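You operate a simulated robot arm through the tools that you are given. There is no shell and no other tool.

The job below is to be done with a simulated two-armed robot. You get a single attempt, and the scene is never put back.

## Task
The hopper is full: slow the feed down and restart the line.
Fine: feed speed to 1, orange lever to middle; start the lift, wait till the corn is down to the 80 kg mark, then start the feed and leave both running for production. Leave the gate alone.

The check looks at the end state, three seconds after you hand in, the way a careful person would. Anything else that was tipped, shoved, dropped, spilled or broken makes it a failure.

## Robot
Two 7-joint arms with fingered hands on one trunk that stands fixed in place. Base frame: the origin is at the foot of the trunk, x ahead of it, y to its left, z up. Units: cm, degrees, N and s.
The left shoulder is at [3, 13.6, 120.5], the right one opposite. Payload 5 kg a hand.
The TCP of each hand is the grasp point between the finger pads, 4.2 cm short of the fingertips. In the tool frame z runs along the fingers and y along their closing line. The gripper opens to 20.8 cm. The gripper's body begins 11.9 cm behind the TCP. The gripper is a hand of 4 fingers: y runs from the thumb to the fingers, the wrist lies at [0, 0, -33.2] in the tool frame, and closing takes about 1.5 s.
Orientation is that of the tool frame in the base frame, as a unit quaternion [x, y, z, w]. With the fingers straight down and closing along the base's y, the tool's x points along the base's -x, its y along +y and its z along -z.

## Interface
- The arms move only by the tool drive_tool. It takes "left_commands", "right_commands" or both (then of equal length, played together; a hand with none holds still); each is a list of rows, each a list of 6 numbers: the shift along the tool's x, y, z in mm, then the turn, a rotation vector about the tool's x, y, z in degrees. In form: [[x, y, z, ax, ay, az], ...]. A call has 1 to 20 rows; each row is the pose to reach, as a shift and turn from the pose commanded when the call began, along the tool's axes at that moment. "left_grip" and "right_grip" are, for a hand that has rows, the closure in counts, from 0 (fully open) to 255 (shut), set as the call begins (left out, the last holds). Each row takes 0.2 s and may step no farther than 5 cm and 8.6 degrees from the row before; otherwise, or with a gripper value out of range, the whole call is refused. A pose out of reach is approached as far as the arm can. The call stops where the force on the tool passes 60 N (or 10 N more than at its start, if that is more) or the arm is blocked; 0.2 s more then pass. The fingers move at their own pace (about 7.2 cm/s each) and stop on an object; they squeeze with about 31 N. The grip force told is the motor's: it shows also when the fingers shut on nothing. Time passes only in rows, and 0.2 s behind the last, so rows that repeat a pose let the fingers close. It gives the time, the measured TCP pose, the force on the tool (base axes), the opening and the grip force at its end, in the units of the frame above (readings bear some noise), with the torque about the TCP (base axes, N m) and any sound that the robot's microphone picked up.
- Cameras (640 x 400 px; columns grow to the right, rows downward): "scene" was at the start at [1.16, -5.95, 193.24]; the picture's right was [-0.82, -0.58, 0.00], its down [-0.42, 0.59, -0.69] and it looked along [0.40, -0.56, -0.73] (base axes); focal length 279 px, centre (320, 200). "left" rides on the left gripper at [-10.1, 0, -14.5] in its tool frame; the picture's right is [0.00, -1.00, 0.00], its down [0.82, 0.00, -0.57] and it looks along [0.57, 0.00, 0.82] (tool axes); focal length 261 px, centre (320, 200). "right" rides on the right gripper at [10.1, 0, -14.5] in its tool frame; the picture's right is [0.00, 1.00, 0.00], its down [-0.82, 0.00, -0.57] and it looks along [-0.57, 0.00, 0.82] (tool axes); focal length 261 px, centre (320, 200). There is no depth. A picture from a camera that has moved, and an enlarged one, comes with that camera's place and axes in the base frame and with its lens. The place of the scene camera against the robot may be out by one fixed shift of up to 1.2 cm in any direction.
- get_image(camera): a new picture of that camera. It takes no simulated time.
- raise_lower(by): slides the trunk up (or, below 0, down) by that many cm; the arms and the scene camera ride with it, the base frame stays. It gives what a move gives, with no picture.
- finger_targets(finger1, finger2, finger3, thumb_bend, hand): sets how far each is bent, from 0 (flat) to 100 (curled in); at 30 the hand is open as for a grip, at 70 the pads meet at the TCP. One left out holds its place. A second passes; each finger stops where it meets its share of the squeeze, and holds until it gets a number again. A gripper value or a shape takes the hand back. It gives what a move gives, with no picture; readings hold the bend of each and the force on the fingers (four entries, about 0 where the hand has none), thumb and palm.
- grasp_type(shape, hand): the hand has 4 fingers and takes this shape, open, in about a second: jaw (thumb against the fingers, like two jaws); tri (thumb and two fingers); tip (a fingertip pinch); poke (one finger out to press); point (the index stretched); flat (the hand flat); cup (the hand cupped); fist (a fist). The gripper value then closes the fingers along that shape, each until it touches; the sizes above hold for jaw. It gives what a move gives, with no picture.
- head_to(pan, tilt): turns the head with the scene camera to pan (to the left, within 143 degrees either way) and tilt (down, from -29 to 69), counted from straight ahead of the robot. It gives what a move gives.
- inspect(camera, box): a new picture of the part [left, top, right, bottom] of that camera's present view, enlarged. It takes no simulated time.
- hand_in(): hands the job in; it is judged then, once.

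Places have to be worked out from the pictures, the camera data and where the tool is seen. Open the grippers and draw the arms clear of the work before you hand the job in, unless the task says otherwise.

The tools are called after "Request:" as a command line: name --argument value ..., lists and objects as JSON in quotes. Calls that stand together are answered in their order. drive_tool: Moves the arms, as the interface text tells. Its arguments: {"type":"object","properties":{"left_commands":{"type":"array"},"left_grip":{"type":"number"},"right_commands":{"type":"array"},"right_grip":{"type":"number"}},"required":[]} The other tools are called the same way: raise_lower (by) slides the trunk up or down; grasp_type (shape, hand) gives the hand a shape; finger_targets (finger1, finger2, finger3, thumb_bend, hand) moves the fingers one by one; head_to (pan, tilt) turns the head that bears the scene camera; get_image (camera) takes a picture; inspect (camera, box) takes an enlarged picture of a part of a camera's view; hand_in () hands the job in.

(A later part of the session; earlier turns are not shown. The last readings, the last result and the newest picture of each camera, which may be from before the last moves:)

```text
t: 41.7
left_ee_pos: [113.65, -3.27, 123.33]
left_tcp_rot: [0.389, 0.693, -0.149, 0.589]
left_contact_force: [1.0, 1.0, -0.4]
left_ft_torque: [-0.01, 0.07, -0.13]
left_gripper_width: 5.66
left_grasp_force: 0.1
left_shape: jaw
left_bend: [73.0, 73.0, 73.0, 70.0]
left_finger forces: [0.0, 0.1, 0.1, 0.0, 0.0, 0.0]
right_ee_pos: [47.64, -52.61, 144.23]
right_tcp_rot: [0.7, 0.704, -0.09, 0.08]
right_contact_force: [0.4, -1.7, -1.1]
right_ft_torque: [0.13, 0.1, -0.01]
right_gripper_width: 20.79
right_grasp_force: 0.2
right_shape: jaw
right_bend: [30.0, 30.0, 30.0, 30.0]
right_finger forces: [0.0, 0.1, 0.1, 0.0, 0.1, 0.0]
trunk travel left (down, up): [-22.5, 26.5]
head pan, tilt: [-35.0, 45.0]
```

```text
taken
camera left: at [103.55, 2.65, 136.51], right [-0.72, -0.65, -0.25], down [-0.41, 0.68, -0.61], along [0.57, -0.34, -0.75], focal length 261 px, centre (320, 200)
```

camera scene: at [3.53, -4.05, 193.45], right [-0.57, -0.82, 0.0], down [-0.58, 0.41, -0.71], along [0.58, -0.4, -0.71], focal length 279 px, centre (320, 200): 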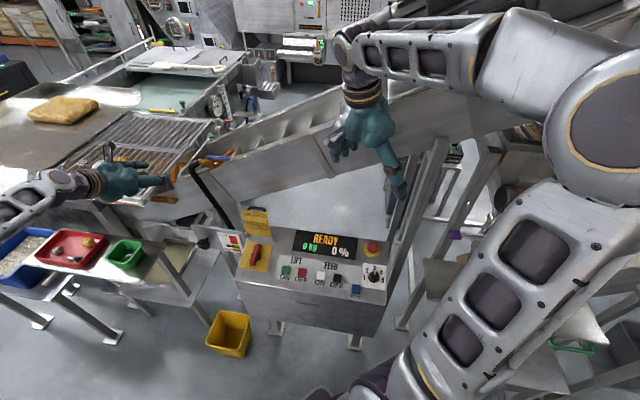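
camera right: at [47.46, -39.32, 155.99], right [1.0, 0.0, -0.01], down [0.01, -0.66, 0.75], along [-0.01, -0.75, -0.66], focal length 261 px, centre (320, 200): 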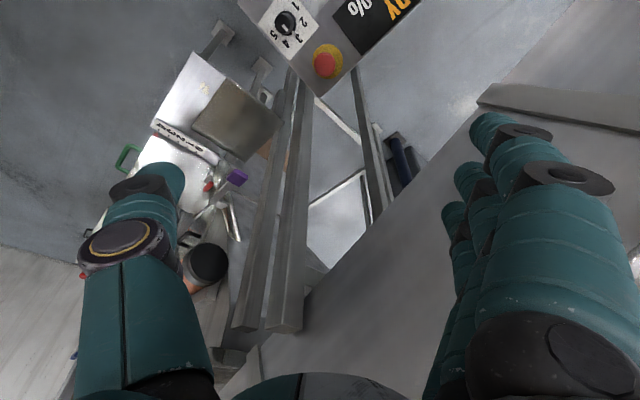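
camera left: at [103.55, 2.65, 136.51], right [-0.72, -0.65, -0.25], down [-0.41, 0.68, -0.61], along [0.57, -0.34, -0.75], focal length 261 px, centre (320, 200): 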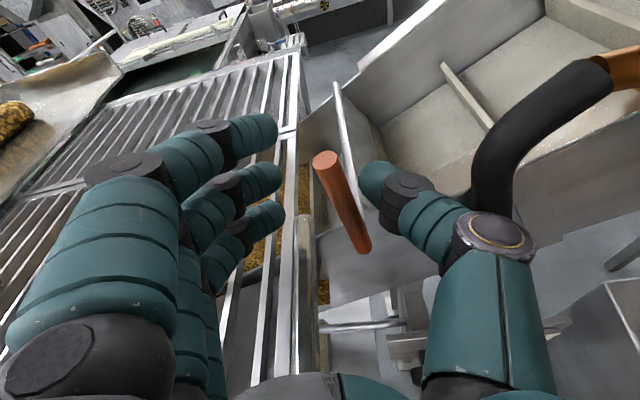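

Clear and ready. I'll push left along the wall in small steps, checking the thumb force.

Request:
drive_tool --left_commands '[[2, 7, 0, 0, 0, 0], [4, 14, 0, 0, 0, 0], [6, 22, 0, 0, 0, 0]]'

Request:
get_image --camera "left"

```text
t: 42.5
left_ee_pos: [115.21, -1.75, 123.46]
left_tcp_rot: [0.389, 0.692, -0.15, 0.589]
left_contact_force: [-1.0, -0.9, 0.4]
left_ft_torque: [-0.05, -0.03, -0.01]
left_gripper_width: 5.8
left_grasp_force: 0.0
left_shape: jaw
left_bend: [73.0, 73.0, 73.0, 70.0]
left_finger forces: [0.0, 0.0, 0.1, 0.1, 1.5, 0.0]
right_ee_pos: [47.51, -52.66, 144.34]
right_tcp_rot: [0.701, 0.703, -0.09, 0.081]
right_contact_force: [-0.1, -0.8, 0.4]
right_ft_torque: [-0.01, 0.06, -0.06]
right_gripper_width: 20.79
right_grasp_force: 0.0
right_shape: jaw
right_bend: [30.0, 30.0, 30.0, 30.0]
right_finger forces: [0.0, 0.0, 0.1, 0.0, 0.0, 0.0]
trunk travel left (down, up): [-22.5, 26.5]
head pan, tilt: [-35.0, 45.0]
```

```text
taken
camera left: at [105.07, 4.17, 136.61], right [-0.72, -0.65, -0.25], down [-0.4, 0.68, -0.62], along [0.57, -0.34, -0.75], focal length 261 px, centre (320, 200)
```

left: 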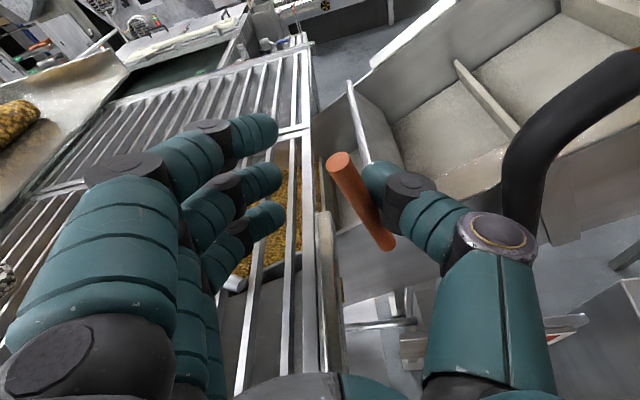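

The thumb is in contact at 1.5 N and the lever is moving. I'll push 2.2 cm further.

Request:
drive_tool --left_commands '[[2, 7, 0, 0, 0, 0], [4, 14, 0, 0, 0, 0], [6, 22, 0, 0, 0, 0]]'

Request:
get_image --camera "left"

```text
t: 43.3
left_ee_pos: [116.59, -0.14, 123.59]
left_tcp_rot: [0.389, 0.692, -0.151, 0.589]
left_contact_force: [-2.6, -2.5, 0.7]
left_ft_torque: [-0.04, 0.08, -0.06]
left_gripper_width: 5.86
left_grasp_force: 0.0
left_shape: jaw
left_bend: [73.0, 73.0, 73.0, 70.0]
left_finger forces: [0.0, 0.0, 0.1, 0.1, 2.8, 0.1]
right_ee_pos: [47.47, -52.6, 144.25]
right_tcp_rot: [0.701, 0.703, -0.09, 0.08]
right_contact_force: [-0.4, -0.1, 0.1]
right_ft_torque: [0.03, 0.01, -0.02]
right_gripper_width: 20.79
right_grasp_force: 0.1
right_shape: jaw
right_bend: [30.0, 30.0, 30.0, 30.0]
right_finger forces: [0.1, 0.0, 0.1, 0.1, 0.0, 0.0]
trunk travel left (down, up): [-22.5, 26.5]
head pan, tilt: [-35.0, 45.0]
```

```text
taken
camera left: at [106.49, 5.75, 136.72], right [-0.72, -0.65, -0.25], down [-0.4, 0.68, -0.62], along [0.57, -0.34, -0.75], focal length 261 px, centre (320, 200)
```

left: 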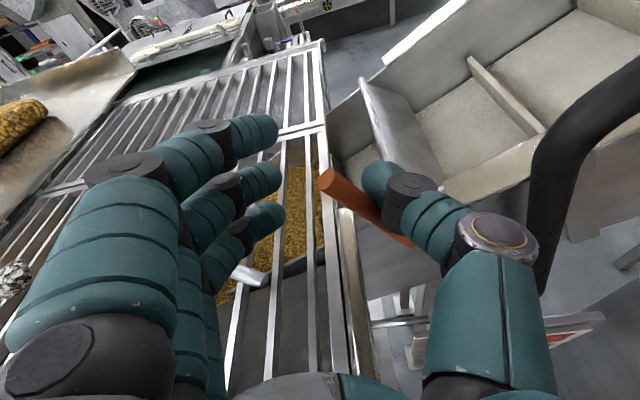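

The lever is now at about −29° by the tip's position. I'll push another 1.5 cm to see whether that is the stop.

Request:
drive_tool --left_commands '[[1, 4, 0, 0, 0, 0], [2, 8, 0, 0, 0, 0], [3, 11, 0, 0, 0, 0], [4, 15, 0, 0, 0, 0]]'

Request:
get_image --camera "left"

```text
t: 44.3
left_ee_pos: [117.36, 0.54, 123.67]
left_tcp_rot: [0.39, 0.691, -0.151, 0.589]
left_contact_force: [-19.0, -13.0, 10.3]
left_ft_torque: [-0.7, 0.75, -0.33]
left_gripper_width: 6.79
left_grasp_force: 0.1
left_shape: jaw
left_bend: [73.0, 73.0, 73.0, 70.0]
left_finger forces: [0.0, 0.0, 0.0, 0.0, 21.2, 0.0]
right_ee_pos: [47.11, -52.75, 144.42]
right_tcp_rot: [0.701, 0.703, -0.089, 0.081]
right_contact_force: [-0.4, -0.6, 0.0]
right_ft_torque: [0.01, 0.03, -0.04]
right_gripper_width: 20.8
right_grasp_force: 0.1
right_shape: jaw
right_bend: [30.0, 30.0, 30.0, 30.0]
right_finger forces: [0.0, 0.1, 0.0, 0.0, 0.0, 0.0]
trunk travel left (down, up): [-22.5, 26.5]
head pan, tilt: [-35.0, 45.0]
```

```text
taken
camera left: at [107.28, 6.55, 136.9], right [-0.72, -0.65, -0.25], down [-0.4, 0.68, -0.62], along [0.57, -0.34, -0.75], focal length 261 px, centre (320, 200)
```

left: 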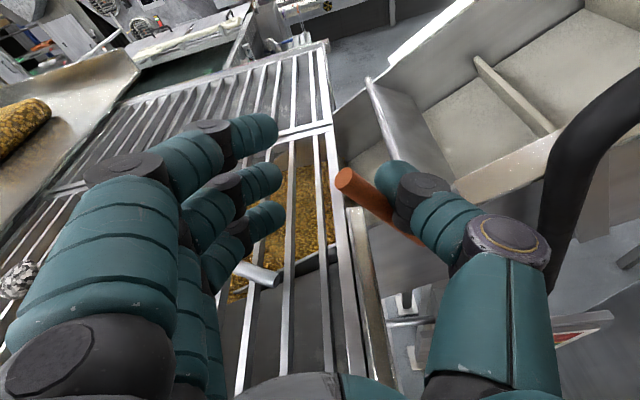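

The thumb force jumped to 21 N with no more motion, so the stop is at about −30°. The start was about +31°, so the middle is vertical. I'll bring the cage back to the right so the fingers carry the lever toward upright.

Request:
drive_tool --left_commands '[[-3, -10, 0, 0, 0, 0], [-5, -20, 0, 0, 0, 0], [-8, -30, 0, 0, 0, 0], [-10, -38, 0, 0, 0, 0], [-12, -45, 0, 0, 0, 0]]'

Request:
get_image --camera "left"

```text
t: 45.5
left_ee_pos: [114.4, -2.2, 123.46]
left_tcp_rot: [0.391, 0.692, -0.15, 0.589]
left_contact_force: [-0.1, -0.1, 0.8]
left_ft_torque: [0.02, -0.02, -0.02]
left_gripper_width: 5.71
left_grasp_force: 0.0
left_shape: jaw
left_bend: [73.0, 73.0, 73.0, 70.0]
left_finger forces: [0.1, 0.1, 0.1, 0.0, 0.0, 0.0]
right_ee_pos: [47.42, -52.61, 144.36]
right_tcp_rot: [0.7, 0.704, -0.089, 0.081]
right_contact_force: [-0.1, 0.4, 0.4]
right_ft_torque: [-0.01, -0.01, 0.01]
right_gripper_width: 20.79
right_grasp_force: 0.0
right_shape: jaw
right_bend: [30.0, 30.0, 30.0, 30.0]
right_finger forces: [0.0, 0.0, 0.0, 0.0, 0.0, 0.1]
trunk travel left (down, up): [-22.5, 26.5]
head pan, tilt: [-35.0, 45.0]
```

```text
taken
camera left: at [104.39, 3.75, 136.68], right [-0.72, -0.65, -0.25], down [-0.4, 0.68, -0.62], along [0.57, -0.34, -0.75], focal length 261 px, centre (320, 200)
```

left: 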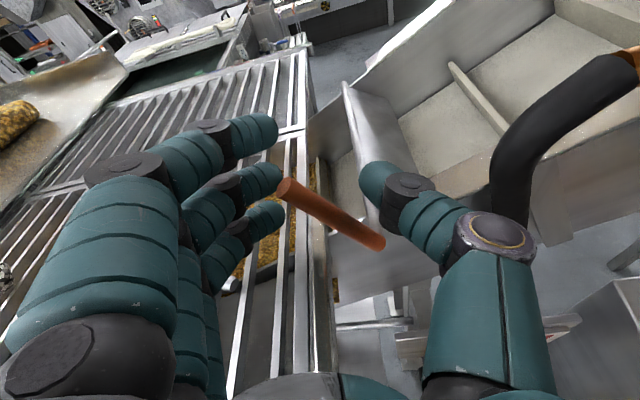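

The lever tip is now against the middle finger. I'll carry on 3.5 cm to the right.

Request:
drive_tool --left_commands '[[-2, -8, 0, 0, 0, 0], [-4, -16, 0, 0, 0, 0], [-6, -24, 0, 0, 0, 0], [-9, -34, 0, 0, 0, 0]]'

Request:
get_image --camera "left"

```text
t: 46.5
left_ee_pos: [112.24, -4.99, 123.46]
left_tcp_rot: [0.388, 0.693, -0.149, 0.589]
left_contact_force: [2.3, 0.6, -0.2]
left_ft_torque: [-0.02, 0.04, 0.0]
left_gripper_width: 5.79
left_grasp_force: 0.0
left_shape: jaw
left_bend: [73.0, 73.0, 73.0, 70.0]
left_finger forces: [0.0, 1.9, 0.1, 0.1, 0.1, 0.0]
right_ee_pos: [47.51, -52.57, 144.31]
right_tcp_rot: [0.701, 0.703, -0.089, 0.081]
right_contact_force: [-0.2, 0.1, -0.4]
right_ft_torque: [0.06, -0.06, 0.0]
right_gripper_width: 20.8
right_grasp_force: 0.0
right_shape: jaw
right_bend: [30.0, 30.0, 30.0, 30.0]
right_finger forces: [0.0, 0.1, 0.1, 0.0, 0.0, 0.0]
trunk travel left (down, up): [-22.5, 26.5]
head pan, tilt: [-35.0, 45.0]
```

```text
taken
camera left: at [102.0, 1.03, 136.66], right [-0.72, -0.65, -0.25], down [-0.4, 0.68, -0.62], along [0.57, -0.34, -0.75], focal length 261 px, centre (320, 200)
```

left: 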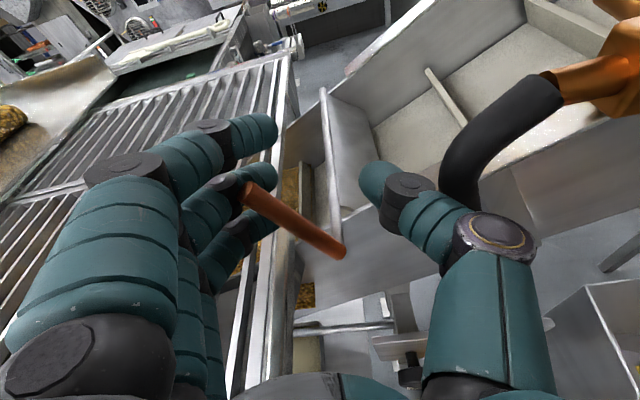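

The finger is pushing at about 2 N and the lever is near −23°. I'll continue 2.4 cm.

Request:
drive_tool --left_commands '[[-2, -8, 0, 0, 0, 0], [-4, -16, 0, 0, 0, 0], [-6, -23, 0, 0, 0, 0]]'

Request:
get_image --camera "left"

```text
t: 47.3
left_ee_pos: [110.34, -6.67, 123.41]
left_tcp_rot: [0.39, 0.692, -0.151, 0.589]
left_contact_force: [1.9, 0.0, 1.0]
left_ft_torque: [0.01, 0.01, -0.06]
left_gripper_width: 5.8
left_grasp_force: 0.0
left_shape: jaw
left_bend: [73.0, 73.0, 73.0, 70.0]
left_finger forces: [0.0, 2.2, 0.0, 0.1, 0.0, 0.1]
right_ee_pos: [47.35, -52.49, 144.46]
right_tcp_rot: [0.701, 0.703, -0.089, 0.08]
right_contact_force: [-1.2, -1.1, 0.6]
right_ft_torque: [-0.03, -0.01, -0.02]
right_gripper_width: 20.77
right_grasp_force: 0.2
right_shape: jaw
right_bend: [30.0, 30.0, 30.0, 30.0]
right_finger forces: [0.1, 0.0, 0.1, 0.0, 0.1, 0.0]
trunk travel left (down, up): [-22.5, 26.5]
head pan, tilt: [-35.0, 45.0]
```

```text
taken
camera left: at [100.3, -0.64, 136.59], right [-0.72, -0.65, -0.25], down [-0.4, 0.68, -0.62], along [0.57, -0.34, -0.75], focal length 261 px, centre (320, 200)
```

left: 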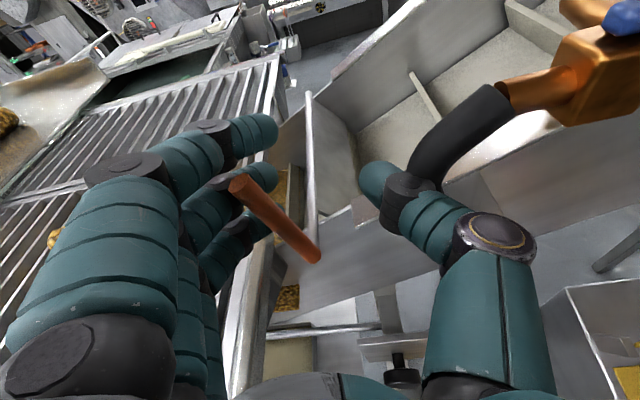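

The lever is near −9°, and the thumb is getting close to the pipe. I'll narrow the grip instead, so the fingers move the lever about 1 cm right while the thumb moves away from the pipe.

Request:
drive_tool --left_commands '[[0, 0, 0, 0, 0, 0], [0, 0, 0, 0, 0, 0], [0, 0, 0, 0, 0, 0], [0, 0, 0, 0, 0, 0]]' --left_grip 208

Request:
get_image --camera "left"

```text
t: 48.3
left_ee_pos: [110.43, -6.68, 123.42]
left_tcp_rot: [0.39, 0.692, -0.149, 0.588]
left_contact_force: [1.8, -1.1, 1.0]
left_ft_torque: [0.03, -0.01, -0.07]
left_gripper_width: 3.9
left_grasp_force: 0.0
left_shape: jaw
left_bend: [73.0, 73.0, 73.0, 70.0]
left_finger forces: [0.0, 0.8, 0.1, 0.1, 0.0, 0.0]
right_ee_pos: [47.52, -52.6, 144.35]
right_tcp_rot: [0.701, 0.703, -0.089, 0.081]
right_contact_force: [-0.3, 0.4, 0.8]
right_ft_torque: [0.01, 0.02, 0.0]
right_gripper_width: 20.8
right_grasp_force: 0.2
right_shape: jaw
right_bend: [30.0, 30.0, 30.0, 30.0]
right_finger forces: [0.1, 0.0, 0.0, 0.1, 0.0, 0.0]
trunk travel left (down, up): [-22.5, 26.5]
head pan, tilt: [-35.0, 45.0]
```

```text
taken
camera left: at [100.32, -0.67, 136.57], right [-0.72, -0.65, -0.25], down [-0.4, 0.68, -0.62], along [0.57, -0.34, -0.75], focal length 261 px, centre (320, 200)
```

left: 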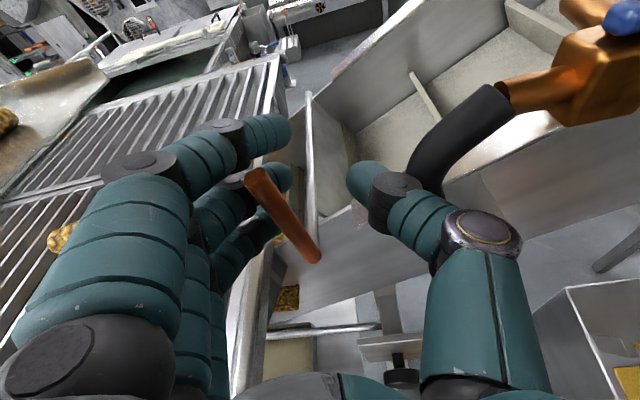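

The lever is at about −2° to −3°. I'll nudge it slightly more by narrowing a little further.

Request:
drive_tool --left_commands '[[0, 0, 0, 0, 0, 0], [0, 0, 0, 0, 0, 0], [0, 0, 0, 0, 0, 0]]' --left_grip 216

Request:
get_image --camera "left"

```text
t: 49.1
left_ee_pos: [110.3, -6.56, 123.45]
left_tcp_rot: [0.39, 0.692, -0.149, 0.588]
left_contact_force: [0.0, -0.7, -0.3]
left_ft_torque: [0.0, 0.01, 0.01]
left_gripper_width: 3.25
left_grasp_force: 0.1
left_shape: jaw
left_bend: [73.0, 72.0, 72.0, 70.0]
left_finger forces: [0.1, 0.0, 0.1, 0.1, 0.0, 0.0]
right_ee_pos: [47.55, -52.58, 144.27]
right_tcp_rot: [0.701, 0.703, -0.089, 0.081]
right_contact_force: [-0.2, 0.2, 0.0]
right_ft_torque: [0.01, 0.01, 0.02]
right_gripper_width: 20.77
right_grasp_force: 0.0
right_shape: jaw
right_bend: [30.0, 30.0, 30.0, 30.0]
right_finger forces: [0.1, 0.0, 0.1, 0.0, 0.1, 0.1]
trunk travel left (down, up): [-22.5, 26.5]
head pan, tilt: [-35.0, 45.0]
```

```text
taken
camera left: at [100.31, -0.65, 136.58], right [-0.72, -0.65, -0.25], down [-0.4, 0.68, -0.62], along [0.57, -0.34, -0.75], focal length 261 px, centre (320, 200)
```

left: 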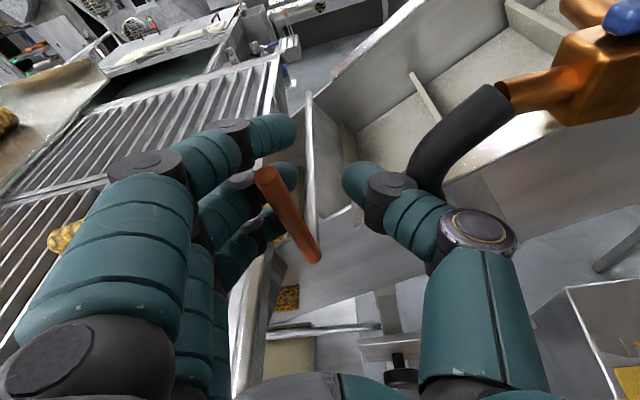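

The lever now reads about 0°. I'll open the cage slightly and back straight out, then verify.

Request:
drive_tool --left_commands '[[0, 0, 0, 0, 0, 0], [0, 0, 0, 0, 0, 0], [0, 0, 0, 0, 0, 0], [0, 0, -20, 0, 0, 0], [0, 0, -50, 0, 0, 0], [0, 0, -90, 0, 0, 0], [0, 0, -135, 0, 0, 0]]' --left_grip 190

Request:
get_image --camera "left"

Request:
inspect --camera "scene" --box '[100, 110, 260, 230]'

```text
t: 50.7
left_ee_pos: [100.57, 2.29, 126.99]
left_tcp_rot: [0.39, 0.691, -0.151, 0.59]
left_contact_force: [-1.0, -1.6, 0.8]
left_ft_torque: [0.12, 0.04, 0.2]
left_gripper_width: 5.31
left_grasp_force: 0.0
left_shape: jaw
left_bend: [73.0, 73.0, 73.0, 70.0]
left_finger forces: [0.1, 0.0, 0.0, 0.0, 0.0, 0.0]
right_ee_pos: [47.22, -52.51, 144.56]
right_tcp_rot: [0.701, 0.703, -0.089, 0.083]
right_contact_force: [-1.2, 0.9, 0.9]
right_ft_torque: [-0.11, -0.22, 0.05]
right_gripper_width: 20.79
right_grasp_force: 0.0
right_shape: jaw
right_bend: [30.0, 30.0, 30.0, 30.0]
right_finger forces: [0.0, 0.0, 0.1, 0.0, 0.0, 0.0]
trunk travel left (down, up): [-22.5, 26.5]
head pan, tilt: [-35.0, 45.0]
```

```text
taken
camera left: at [90.51, 8.33, 140.14], right [-0.72, -0.65, -0.25], down [-0.4, 0.68, -0.62], along [0.57, -0.34, -0.75], focal length 261 px, centre (320, 200)
```

left: 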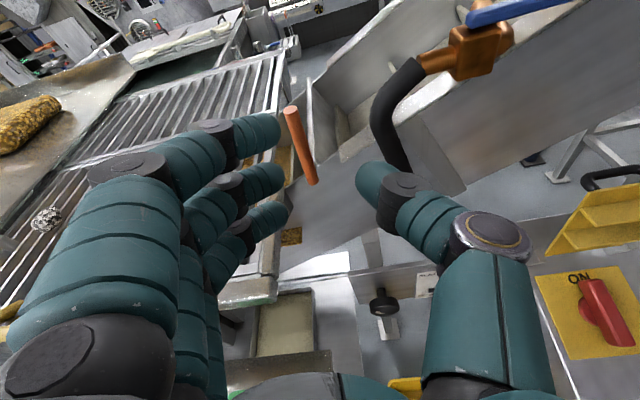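

```text
3.33 times, centred on (180, 170) of scene
camera zoom: at [2.97, -3.83, 193.48], right [-0.57, -0.82, 0.0], down [-0.58, 0.41, -0.71], along [0.58, -0.41, -0.71], focal length 929 px, centre (787, 300)
```

zoom: 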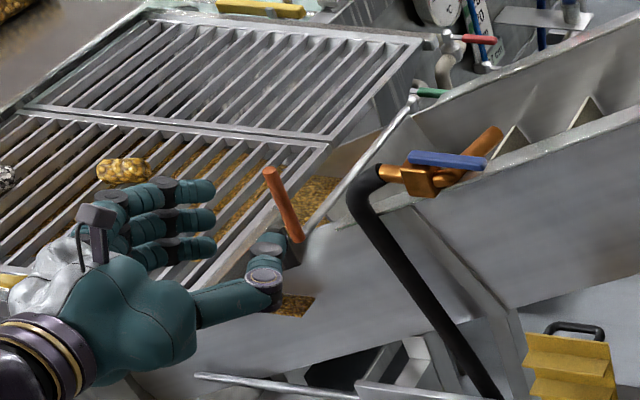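

The lever stays put and looks close to upright. I'll zoom in to measure the residual lean.

Request:
inspect --camera "left" --box '[250, 80, 370, 200]'

Request:
inspect --camera "scene" --box '[150, 130, 210, 190]'

```text
3.33 times, centred on (310, 140) of left
camera zoom: at [90.51, 8.33, 140.14], right [-0.72, -0.65, -0.25], down [-0.4, 0.68, -0.62], along [0.57, -0.34, -0.75], focal length 869 px, centre (353, 400)
```

zoom: 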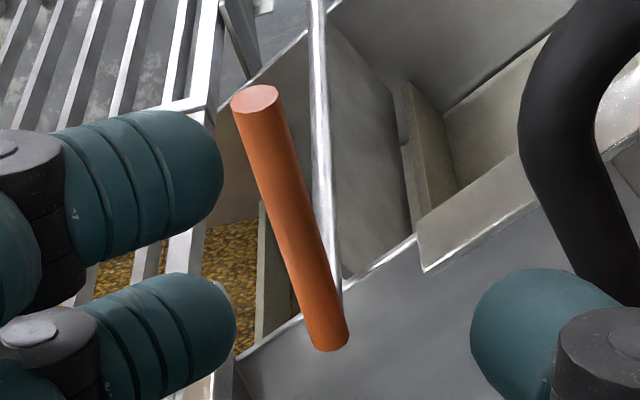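

```text
6.67 times, centred on (180, 160) of scene
camera zoom: at [2.97, -3.83, 193.48], right [-0.57, -0.82, 0.0], down [-0.58, 0.41, -0.71], along [0.58, -0.41, -0.71], focal length 1858 px, centre (1253, 467)
```

zoom: 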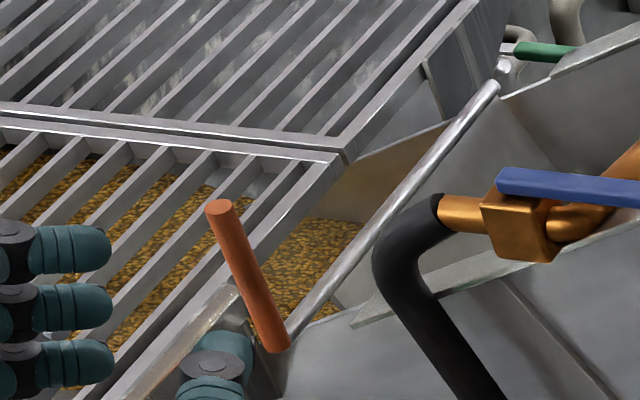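

The residual lean is about +3°, against stops at about ±30°. I'll go in once more and nudge it left a few millimetres with the thumb to centre it.

Request:
drive_tool --left_commands '[[0, 0, 45, 0, 0, 0], [0, 0, 90, 0, 0, 0], [0, 0, 115, 0, 0, 0], [0, 0, 135, 0, 0, 0], [3, 10, 135, 0, 0, 0], [5, 18, 135, 0, 0, 0]]'

Request:
inspect --camera "left" --box '[230, 130, 430, 280]'

```text
t: 52.1
left_ee_pos: [111.7, -5.48, 123.32]
left_tcp_rot: [0.39, 0.692, -0.15, 0.589]
left_contact_force: [-1.0, -1.8, 0.6]
left_ft_torque: [0.0, 0.0, 0.05]
left_gripper_width: 5.28
left_grasp_force: 0.1
left_shape: jaw
left_bend: [73.0, 73.0, 73.0, 70.0]
left_finger forces: [0.1, 0.0, 0.0, 0.0, 0.1, 0.0]
right_ee_pos: [47.47, -52.59, 144.29]
right_tcp_rot: [0.701, 0.703, -0.089, 0.08]
right_contact_force: [0.0, -0.6, 0.1]
right_ft_torque: [-0.02, 0.0, 0.0]
right_gripper_width: 20.76
right_grasp_force: 0.0
right_shape: jaw
right_bend: [30.0, 30.0, 30.0, 30.0]
right_finger forces: [0.0, 0.0, 0.1, 0.0, 0.0, 0.0]
trunk travel left (down, up): [-22.5, 26.5]
head pan, tilt: [-35.0, 45.0]
```

```text
2.67 times, centred on (330, 205) of left
camera zoom: at [101.6, 0.55, 136.5], right [-0.72, -0.65, -0.25], down [-0.4, 0.68, -0.62], along [0.57, -0.34, -0.75], focal length 695 px, centre (293, 187)
```

zoom: 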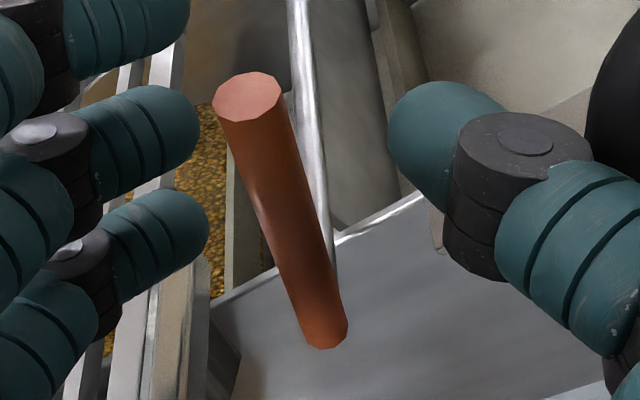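

There is still about a 2 cm gap to the thumb. I'll approach in small steps until the thumb touches.

Request:
drive_tool --left_commands '[[2, 7, 0, 0, 0, 0], [4, 13, 0, 0, 0, 0]]'

Request:
drive_tool --left_commands '[[1, 3.5, 0, 0, 0, 0]]'

Request:
inspect --camera "left" --box '[230, 130, 430, 280]'

```text
t: 52.7
left_ee_pos: [112.58, -4.34, 123.39]
left_tcp_rot: [0.39, 0.692, -0.151, 0.589]
left_contact_force: [-1.2, -0.3, -0.3]
left_ft_torque: [-0.02, 0.02, 0.0]
left_gripper_width: 5.29
left_grasp_force: 0.0
left_shape: jaw
left_bend: [73.0, 73.0, 73.0, 70.0]
left_finger forces: [0.0, 0.0, 0.1, 0.0, 0.0, 0.0]
right_ee_pos: [47.43, -52.64, 144.33]
right_tcp_rot: [0.7, 0.704, -0.088, 0.081]
right_contact_force: [-0.4, 0.4, 0.2]
right_ft_torque: [0.04, 0.01, 0.02]
right_gripper_width: 20.79
right_grasp_force: 0.0
right_shape: jaw
right_bend: [30.0, 30.0, 30.0, 30.0]
right_finger forces: [0.1, 0.0, 0.1, 0.0, 0.0, 0.1]
trunk travel left (down, up): [-22.5, 26.5]
head pan, tilt: [-35.0, 45.0]
```

```text
t: 53.1
left_ee_pos: [113.0, -4.06, 123.31]
left_tcp_rot: [0.389, 0.692, -0.151, 0.589]
left_contact_force: [0.1, 0.2, -0.7]
left_ft_torque: [0.0, -0.03, 0.01]
left_gripper_width: 5.29
left_grasp_force: 0.0
left_shape: jaw
left_bend: [73.0, 73.0, 73.0, 70.0]
left_finger forces: [0.1, 0.0, 0.0, 0.0, 0.0, 0.0]
right_ee_pos: [47.53, -52.53, 144.25]
right_tcp_rot: [0.7, 0.704, -0.089, 0.081]
right_contact_force: [0.2, -0.5, 0.7]
right_ft_torque: [0.01, 0.04, -0.05]
right_gripper_width: 20.78
right_grasp_force: 0.0
right_shape: jaw
right_bend: [30.0, 30.0, 30.0, 30.0]
right_finger forces: [0.0, 0.0, 0.0, 0.1, 0.1, 0.0]
trunk travel left (down, up): [-22.5, 26.5]
head pan, tilt: [-35.0, 45.0]
```

```text
2.67 times, centred on (330, 205) of left
camera zoom: at [102.8, 1.93, 136.46], right [-0.72, -0.65, -0.25], down [-0.4, 0.68, -0.62], along [0.57, -0.34, -0.75], focal length 695 px, centre (293, 187)
```

zoom: 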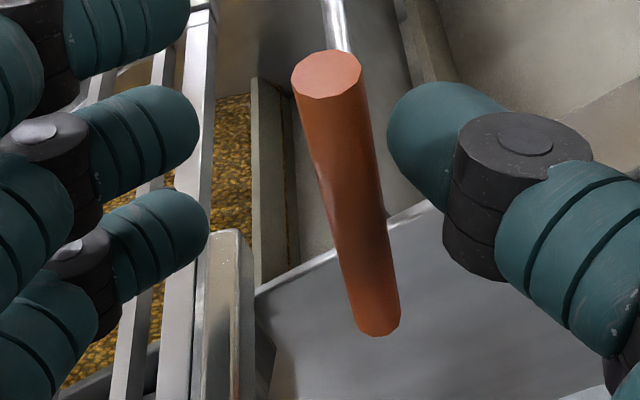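

The gap is about 0.5 cm now. I'll step 5 mm, then about 5 mm more.

Request:
drive_tool --left_commands '[[1.3, 4.8, 0, 0, 0, 0]]'

Request:
drive_tool --left_commands '[[0.8, 3, 0, 0, 0, 0]]'

Request:
inspect --camera "left" --box '[230, 130, 430, 280]'

```text
t: 53.5
left_ee_pos: [113.28, -3.76, 123.26]
left_tcp_rot: [0.39, 0.692, -0.151, 0.588]
left_contact_force: [-0.4, 0.3, 0.1]
left_ft_torque: [-0.06, -0.04, -0.02]
left_gripper_width: 5.28
left_grasp_force: 0.1
left_shape: jaw
left_bend: [73.0, 73.0, 73.0, 70.0]
left_finger forces: [0.0, 0.0, 0.0, 0.0, 0.0, 0.0]
right_ee_pos: [47.53, -52.67, 144.35]
right_tcp_rot: [0.7, 0.704, -0.09, 0.08]
right_contact_force: [0.1, -0.1, -0.2]
right_ft_torque: [-0.01, 0.03, 0.0]
right_gripper_width: 20.79
right_grasp_force: 0.1
right_shape: jaw
right_bend: [30.0, 30.0, 30.0, 30.0]
right_finger forces: [0.1, 0.0, 0.0, 0.0, 0.1, 0.0]
trunk travel left (down, up): [-22.5, 26.5]
head pan, tilt: [-35.0, 45.0]
```

```text
t: 53.9
left_ee_pos: [113.46, -3.52, 123.24]
left_tcp_rot: [0.39, 0.692, -0.151, 0.588]
left_contact_force: [-0.4, 0.6, -0.3]
left_ft_torque: [-0.02, -0.01, 0.02]
left_gripper_width: 5.29
left_grasp_force: 0.1
left_shape: jaw
left_bend: [73.0, 73.0, 73.0, 70.0]
left_finger forces: [0.0, 0.0, 0.1, 0.0, 0.0, 0.1]
right_ee_pos: [47.45, -52.65, 144.25]
right_tcp_rot: [0.7, 0.704, -0.089, 0.081]
right_contact_force: [0.0, 0.5, 0.0]
right_ft_torque: [0.0, -0.02, -0.01]
right_gripper_width: 20.78
right_grasp_force: 0.1
right_shape: jaw
right_bend: [30.0, 30.0, 30.0, 30.0]
right_finger forces: [0.2, 0.0, 0.0, 0.1, 0.0, 0.1]
trunk travel left (down, up): [-22.5, 26.5]
head pan, tilt: [-35.0, 45.0]
```

```text
2.67 times, centred on (330, 205) of left
camera zoom: at [103.36, 2.47, 136.45], right [-0.72, -0.65, -0.25], down [-0.4, 0.68, -0.62], along [0.57, -0.34, -0.75], focal length 695 px, centre (293, 187)
```

zoom: 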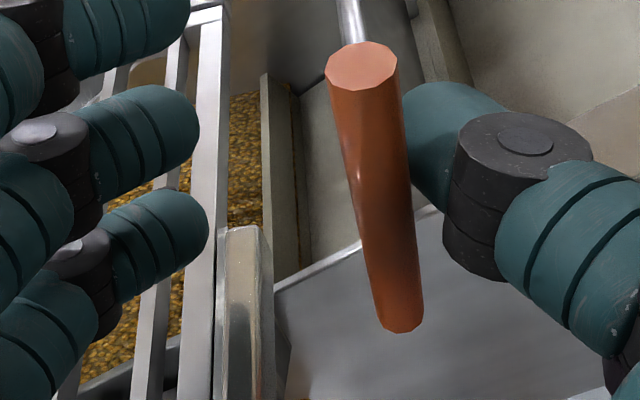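

Still no thumb force. I'll continue in 3 mm steps.

Request:
drive_tool --left_commands '[[0.8, 3, 0, 0, 0, 0]]'

Request:
drive_tool --left_commands '[[0.8, 3, 0, 0, 0, 0]]'

Request:
inspect --camera "left" --box '[230, 130, 430, 280]'

```text
t: 54.3
left_ee_pos: [113.48, -3.15, 123.2]
left_tcp_rot: [0.391, 0.692, -0.15, 0.588]
left_contact_force: [-0.6, -0.5, -0.3]
left_ft_torque: [-0.02, -0.02, 0.0]
left_gripper_width: 5.32
left_grasp_force: 0.1
left_shape: jaw
left_bend: [73.0, 73.0, 73.0, 70.0]
left_finger forces: [0.1, 0.0, 0.0, 0.0, 0.4, 0.1]
right_ee_pos: [47.49, -52.61, 144.36]
right_tcp_rot: [0.701, 0.703, -0.088, 0.082]
right_contact_force: [0.0, -0.2, 0.3]
right_ft_torque: [-0.03, 0.03, 0.01]
right_gripper_width: 20.81
right_grasp_force: 0.0
right_shape: jaw
right_bend: [30.0, 30.0, 30.0, 30.0]
right_finger forces: [0.1, 0.0, 0.0, 0.1, 0.0, 0.0]
trunk travel left (down, up): [-22.5, 26.5]
head pan, tilt: [-35.0, 45.0]
```

```text
t: 54.7
left_ee_pos: [113.75, -2.93, 123.18]
left_tcp_rot: [0.389, 0.692, -0.15, 0.589]
left_contact_force: [-0.8, -0.5, -0.6]
left_ft_torque: [-0.02, -0.01, -0.01]
left_gripper_width: 5.29
left_grasp_force: 0.1
left_shape: jaw
left_bend: [73.0, 73.0, 73.0, 70.0]
left_finger forces: [0.1, 0.0, 0.0, 0.0, 0.6, 0.1]
right_ee_pos: [47.54, -52.69, 144.3]
right_tcp_rot: [0.701, 0.703, -0.089, 0.08]
right_contact_force: [0.7, 0.5, 0.1]
right_ft_torque: [0.01, 0.01, -0.02]
right_gripper_width: 20.8
right_grasp_force: 0.1
right_shape: jaw
right_bend: [30.0, 30.0, 30.0, 30.0]
right_finger forces: [0.0, 0.0, 0.0, 0.1, 0.1, 0.0]
trunk travel left (down, up): [-22.5, 26.5]
head pan, tilt: [-35.0, 45.0]
```

```text
2.67 times, centred on (330, 205) of left
camera zoom: at [103.78, 2.95, 136.37], right [-0.72, -0.65, -0.25], down [-0.4, 0.68, -0.62], along [0.57, -0.34, -0.75], focal length 695 px, centre (293, 187)
```

zoom: 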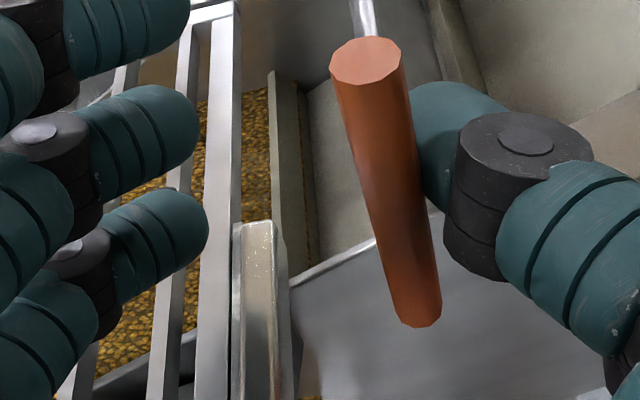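

The lever now projects as vertical to within about 0.5°. I'll ease the thumb off and back straight out.

Request:
drive_tool --left_commands '[[-1, -6, 0, 0, 0, 0], [-2, -10, 0, 0, 0, 0], [-2, -10, -30, 0, 0, 0], [-2, -10, -70, 0, 0, 0], [-2, -10, -110, 0, 0, 0], [-2, -10, -150, 0, 0, 0]]'

Request:
get_image --camera "left"

Request:
inspect --camera "scene" --box '[150, 130, 210, 190]'

```text
t: 56.1
left_ee_pos: [102.59, 6.3, 127.2]
left_tcp_rot: [0.39, 0.691, -0.152, 0.589]
left_contact_force: [0.6, -0.7, 0.5]
left_ft_torque: [0.08, 0.02, 0.13]
left_gripper_width: 5.29
left_grasp_force: 0.0
left_shape: jaw
left_bend: [73.0, 73.0, 73.0, 70.0]
left_finger forces: [0.0, 0.0, 0.0, 0.0, 0.0, 0.0]
right_ee_pos: [47.18, -52.6, 144.53]
right_tcp_rot: [0.701, 0.703, -0.089, 0.082]
right_contact_force: [-1.1, 1.0, 1.4]
right_ft_torque: [-0.09, -0.14, 0.03]
right_gripper_width: 20.76
right_grasp_force: 0.0
right_shape: jaw
right_bend: [30.0, 30.0, 30.0, 30.0]
right_finger forces: [0.0, 0.0, 0.0, 0.0, 0.0, 0.0]
trunk travel left (down, up): [-22.5, 26.5]
head pan, tilt: [-35.0, 45.0]
```

```text
taken
camera left: at [92.5, 12.21, 140.27], right [-0.72, -0.65, -0.25], down [-0.4, 0.68, -0.62], along [0.57, -0.34, -0.75], focal length 261 px, centre (320, 200)
```

left: 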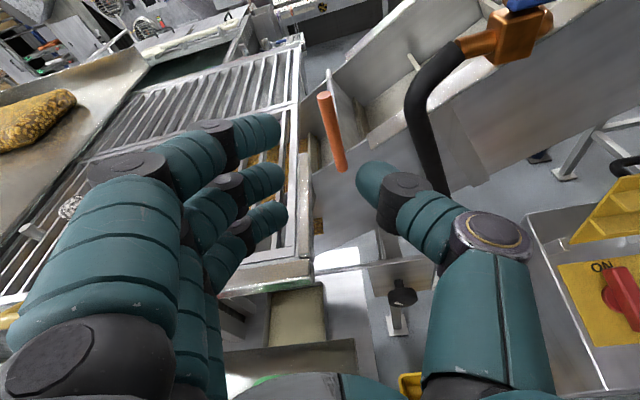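

```text
6.67 times, centred on (180, 160) of scene
camera zoom: at [3.0, -3.88, 193.48], right [-0.57, -0.82, 0.0], down [-0.58, 0.41, -0.71], along [0.58, -0.41, -0.71], focal length 1858 px, centre (1253, 467)
```

zoom: 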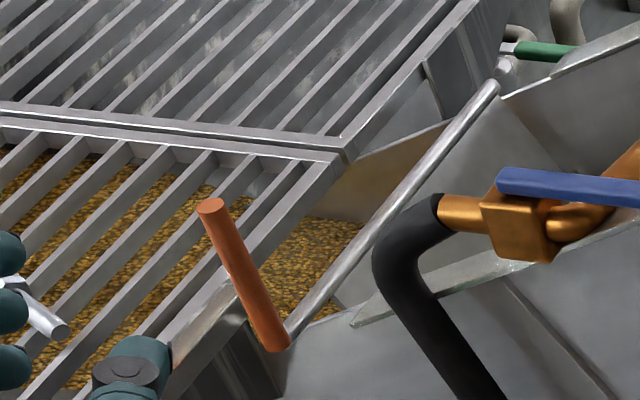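

The lever is vertical and all else on the sieve is undisturbed. I'll withdraw the left hand up and back, clear of the work.

Request:
drive_tool --left_commands '[[-30, -10, -20, 0, 0, 0], [-50, -20, -65, 0, 0, 0], [-66, -32, -112, 0, 0, 0], [-80, -44, -159, 0, 0, 0], [-93, -56, -206, 0, 0, 0], [-105, -68, -253, 0, 0, 0], [-115, -80, -300, 0, 0, 0], [-124, -92, -347, 0, 0, 0], [-132, -103, -394, 0, 0, 0]]'

Request:
head_to --pan -45 --tilt 50

Request:
get_image --camera "scene"

Request:
get_image --camera "right"

```text
refused: row 2 steps farther than a row can; nothing moved
```

```text
t: 56.8
left_ee_pos: [102.9, 6.19, 126.98]
left_tcp_rot: [0.391, 0.692, -0.151, 0.588]
left_contact_force: [0.1, 0.5, -1.1]
left_ft_torque: [0.01, -0.04, -0.01]
left_gripper_width: 5.32
left_grasp_force: 0.1
left_shape: jaw
left_bend: [73.0, 73.0, 73.0, 70.0]
left_finger forces: [0.0, 0.0, 0.1, 0.0, 0.0, 0.0]
right_ee_pos: [47.5, -52.56, 144.31]
right_tcp_rot: [0.7, 0.704, -0.09, 0.08]
right_contact_force: [0.4, -0.5, 0.2]
right_ft_torque: [0.01, 0.05, 0.01]
right_gripper_width: 20.8
right_grasp_force: 0.0
right_shape: jaw
right_bend: [30.0, 30.0, 30.0, 30.0]
right_finger forces: [0.0, 0.0, 0.0, 0.1, 0.0, 0.1]
trunk travel left (down, up): [-22.5, 26.5]
head pan, tilt: [-45.0, 50.0]
```

```text
taken
camera scene: at [2.07, -4.88, 192.77], right [-0.71, -0.71, 0.0], down [-0.54, 0.54, -0.64], along [0.45, -0.45, -0.77], focal length 279 px, centre (320, 200)
```

scene: 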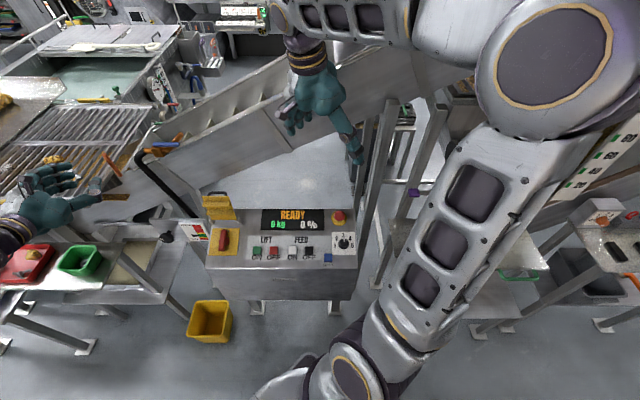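

```text
taken
camera right: at [47.66, -39.37, 155.91], right [1.0, 0.0, -0.01], down [0.01, -0.66, 0.75], along [-0.01, -0.75, -0.66], focal length 261 px, centre (320, 200)
```

right: 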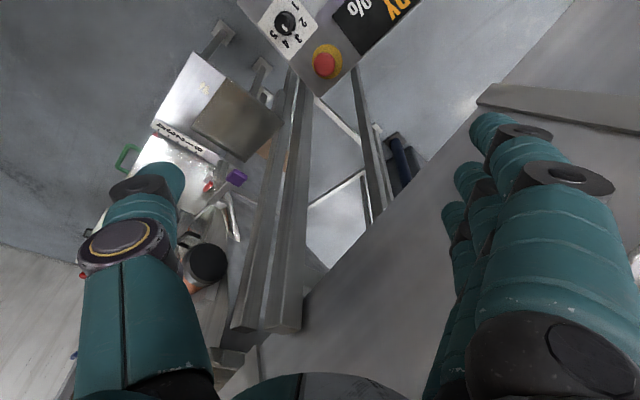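

One step was slightly too long and the call was refused. I'll repeat the withdrawal with shorter steps.

Request:
drive_tool --left_commands '[[-30, -10, -20, 0, 0, 0], [-48, -20, -58, 0, 0, 0], [-62, -30, -98, 0, 0, 0], [-76, -41, -140, 0, 0, 0], [-88, -53, -184, 0, 0, 0], [-100, -65, -228, 0, 0, 0], [-110, -77, -272, 0, 0, 0], [-120, -88, -316, 0, 0, 0], [-128, -97, -358, 0, 0, 0], [-132, -103, -394, 0, 0, 0]]'

Request:
get_image --camera "scene"

Request:
inspect --camera "scene" --box '[195, 180, 375, 300]'

```text
t: 59.0
left_ee_pos: [67.73, 21.21, 147.7]
left_tcp_rot: [0.389, 0.691, -0.151, 0.59]
left_contact_force: [-0.3, 0.2, -0.6]
left_ft_torque: [0.02, 0.02, 0.01]
left_gripper_width: 5.33
left_grasp_force: 0.1
left_shape: jaw
left_bend: [73.0, 73.0, 73.0, 70.0]
left_finger forces: [0.1, 0.0, 0.0, 0.0, 0.1, 0.0]
right_ee_pos: [47.35, -52.6, 144.51]
right_tcp_rot: [0.7, 0.704, -0.089, 0.082]
right_contact_force: [-0.6, 1.1, 0.3]
right_ft_torque: [0.0, -0.13, 0.04]
right_gripper_width: 20.79
right_grasp_force: 0.0
right_shape: jaw
right_bend: [30.0, 30.0, 30.0, 30.0]
right_finger forces: [0.0, 0.1, 0.0, 0.0, 0.1, 0.0]
trunk travel left (down, up): [-22.5, 26.5]
head pan, tilt: [-45.0, 50.0]
```

```text
taken
camera scene: at [1.8, -4.77, 192.78], right [-0.71, -0.71, 0.0], down [-0.54, 0.54, -0.64], along [0.45, -0.46, -0.77], focal length 279 px, centre (320, 200)
```

scene: 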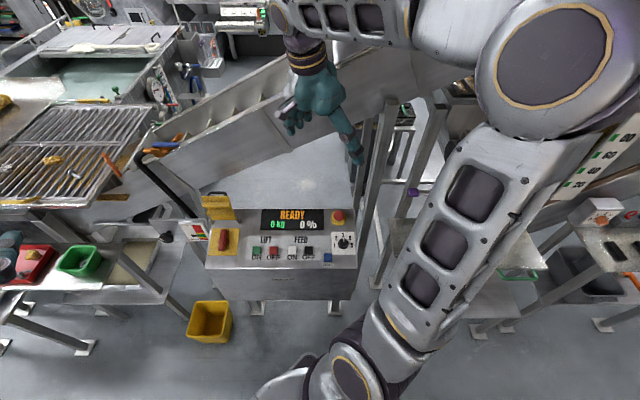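

```text
3.33 times, centred on (285, 240) of scene
camera zoom: at [1.8, -4.77, 192.78], right [-0.71, -0.71, 0.0], down [-0.54, 0.54, -0.64], along [0.45, -0.46, -0.77], focal length 929 px, centre (437, 67)
```

zoom: 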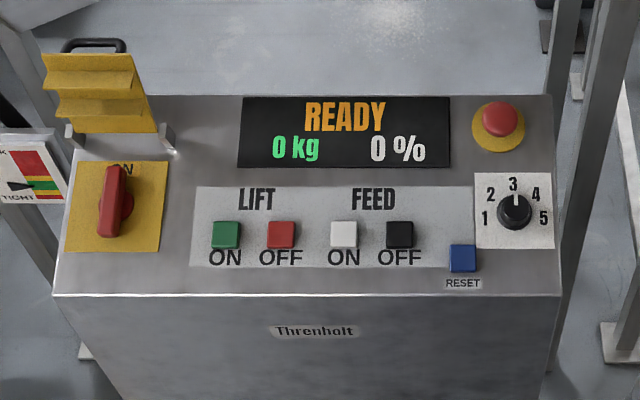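

Panel points triangulated: buttons at z≈88.5 in a row along (−0.71, −0.71), from green (63, −28) through red (58, −33) and white (52, −39) to black (47, −44). Blue is at (40, −48), the knob at (39, −56.5, 89.4) and the mushroom at (47.6, −62.7, 95). I'll bring the right hand over the knob, square to the sloped panel, for a close look.

Request:
drive_tool --right_commands '[[11, -14, 43, -1.4, 0.2, -1.8], [21, -29, 87, -2.9, 0.4, -3.6], [32, -43, 130, -4.3, 0.6, -5.3], [42, -57, 174, -5.7, 0.8, -7.1], [53, -72, 217, -7.1, 1.1, -8.9], [64, -86, 261, -8.6, 1.3, -10.7], [74, -101, 304, -10, 1.5, -12.4], [85, -115, 348, -11.4, 1.7, -14.2]]' --right_grip 157

Request:
get_image --camera "right"

Request:
get_image --camera "scene"

```text
t: 60.8
left_ee_pos: [68.0, 21.03, 147.4]
left_tcp_rot: [0.389, 0.693, -0.149, 0.589]
left_contact_force: [0.8, 0.3, -0.4]
left_ft_torque: [-0.01, 0.03, -0.04]
left_gripper_width: 5.31
left_grasp_force: 0.0
left_shape: jaw
left_bend: [73.0, 73.0, 73.0, 70.0]
left_finger forces: [0.0, 0.0, 0.1, 0.0, 0.0, 0.0]
right_ee_pos: [35.82, -52.6, 108.48]
right_tcp_rot: [0.598, 0.791, -0.017, 0.128]
right_contact_force: [0.1, -0.4, 0.3]
right_ft_torque: [0.1, 0.09, -0.01]
right_gripper_width: 8.02
right_grasp_force: 0.1
right_shape: jaw
right_bend: [73.0, 73.0, 73.0, 70.0]
right_finger forces: [0.1, 0.0, 0.1, 0.0, 0.0, 0.1]
trunk travel left (down, up): [-22.5, 26.5]
head pan, tilt: [-45.0, 50.0]
```

```text
taken
camera right: at [30.78, -40.52, 120.13], right [0.95, 0.28, 0.13], down [0.1, -0.67, 0.73], along [0.29, -0.69, -0.67], focal length 261 px, centre (320, 200)
```

right: 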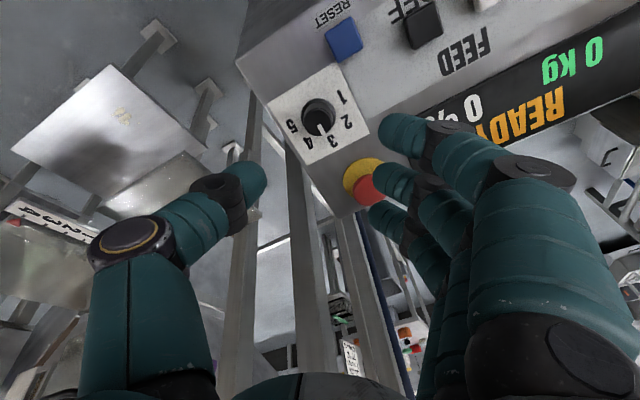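

```text
taken
camera scene: at [2.15, -4.97, 192.76], right [-0.71, -0.71, 0.0], down [-0.54, 0.54, -0.64], along [0.45, -0.45, -0.77], focal length 279 px, centre (320, 200)
```

scene: 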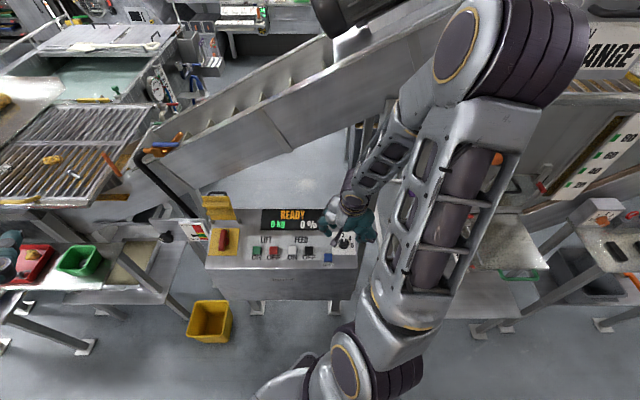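

Good view of the knob plate. I'll enlarge it to measure the angles.

Request:
inspect --camera "right" --box '[240, 10, 430, 220]'

Request:
inspect --camera "right" --box '[265, 65, 375, 165]'

```text
1.90 times, centred on (335, 115) of right
camera zoom: at [30.78, -40.52, 120.13], right [0.95, 0.28, 0.13], down [0.1, -0.67, 0.73], along [0.29, -0.69, -0.67], focal length 496 px, centre (291, 362)
```

zoom: 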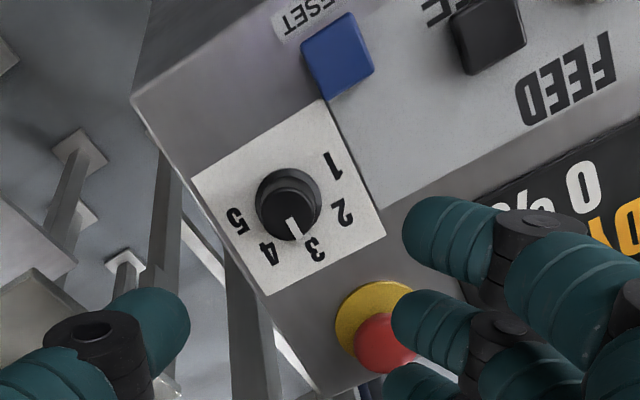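

```text
4.00 times, centred on (320, 115) of right
camera zoom: at [30.78, -40.52, 120.13], right [0.95, 0.28, 0.13], down [0.1, -0.67, 0.73], along [0.29, -0.69, -0.67], focal length 1043 px, centre (320, 540)
```

zoom: 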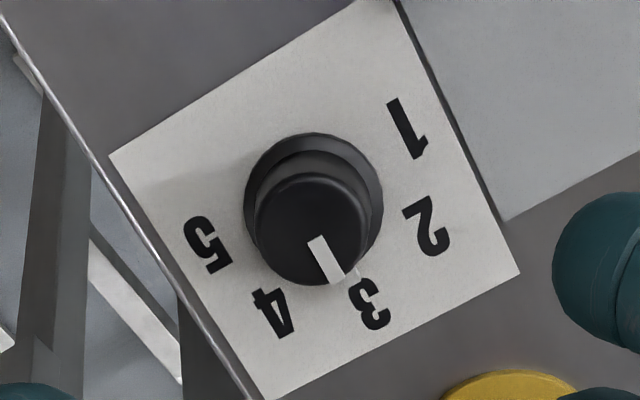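

The labels sit at about ±100°, ±50° and 0°, the pointer is at 3, and the knob is about 3.5–4.7 cm across. I'll centre over it and descend 10 cm for another check.

Request:
drive_tool --right_commands '[[-4, -1, 35, 0, 0, 0], [-8, -2, 70, 0, 0, 0], [-10, -2, 100, 0, 0, 0]]'

Request:
get_image --camera "right"

Request:
inspect --camera "right" --box '[250, 60, 410, 210]'

```text
t: 61.6
left_ee_pos: [67.89, 20.93, 147.62]
left_tcp_rot: [0.39, 0.692, -0.15, 0.589]
left_contact_force: [-0.4, -2.3, 0.9]
left_ft_torque: [0.12, 0.02, 0.16]
left_gripper_width: 5.31
left_grasp_force: 0.0
left_shape: jaw
left_bend: [73.0, 73.0, 73.0, 70.0]
left_finger forces: [0.0, 0.1, 0.0, 0.1, 0.0, 0.0]
right_ee_pos: [37.35, -55.53, 99.08]
right_tcp_rot: [0.598, 0.791, -0.017, 0.127]
right_contact_force: [1.1, -0.4, 0.7]
right_ft_torque: [0.05, 0.19, -0.04]
right_gripper_width: 8.01
right_grasp_force: 0.1
right_shape: jaw
right_bend: [73.0, 73.0, 73.0, 70.0]
right_finger forces: [0.0, 0.0, 0.0, 0.0, 0.0, 0.1]
trunk travel left (down, up): [-22.5, 26.5]
head pan, tilt: [-45.0, 50.0]
```

```text
taken
camera right: at [32.25, -43.48, 110.86], right [0.95, 0.28, 0.13], down [0.1, -0.67, 0.73], along [0.29, -0.69, -0.67], focal length 261 px, centre (320, 200)
```

right: 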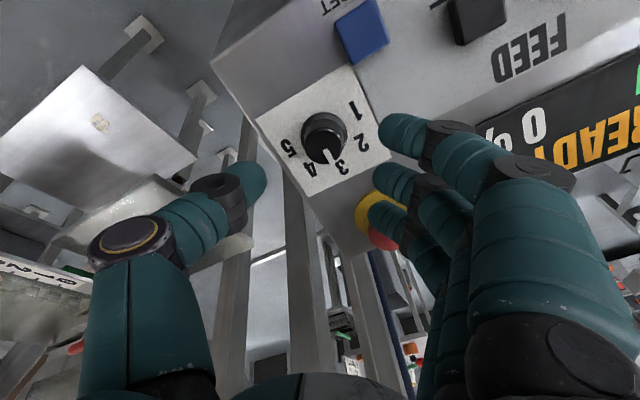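

```text
2.67 times, centred on (330, 135) of right
camera zoom: at [32.25, -43.48, 110.86], right [0.95, 0.28, 0.13], down [0.1, -0.67, 0.73], along [0.29, -0.69, -0.67], focal length 695 px, centre (293, 373)
```

zoom: 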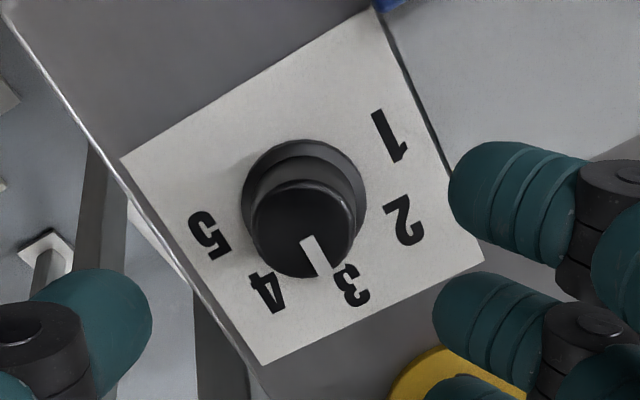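

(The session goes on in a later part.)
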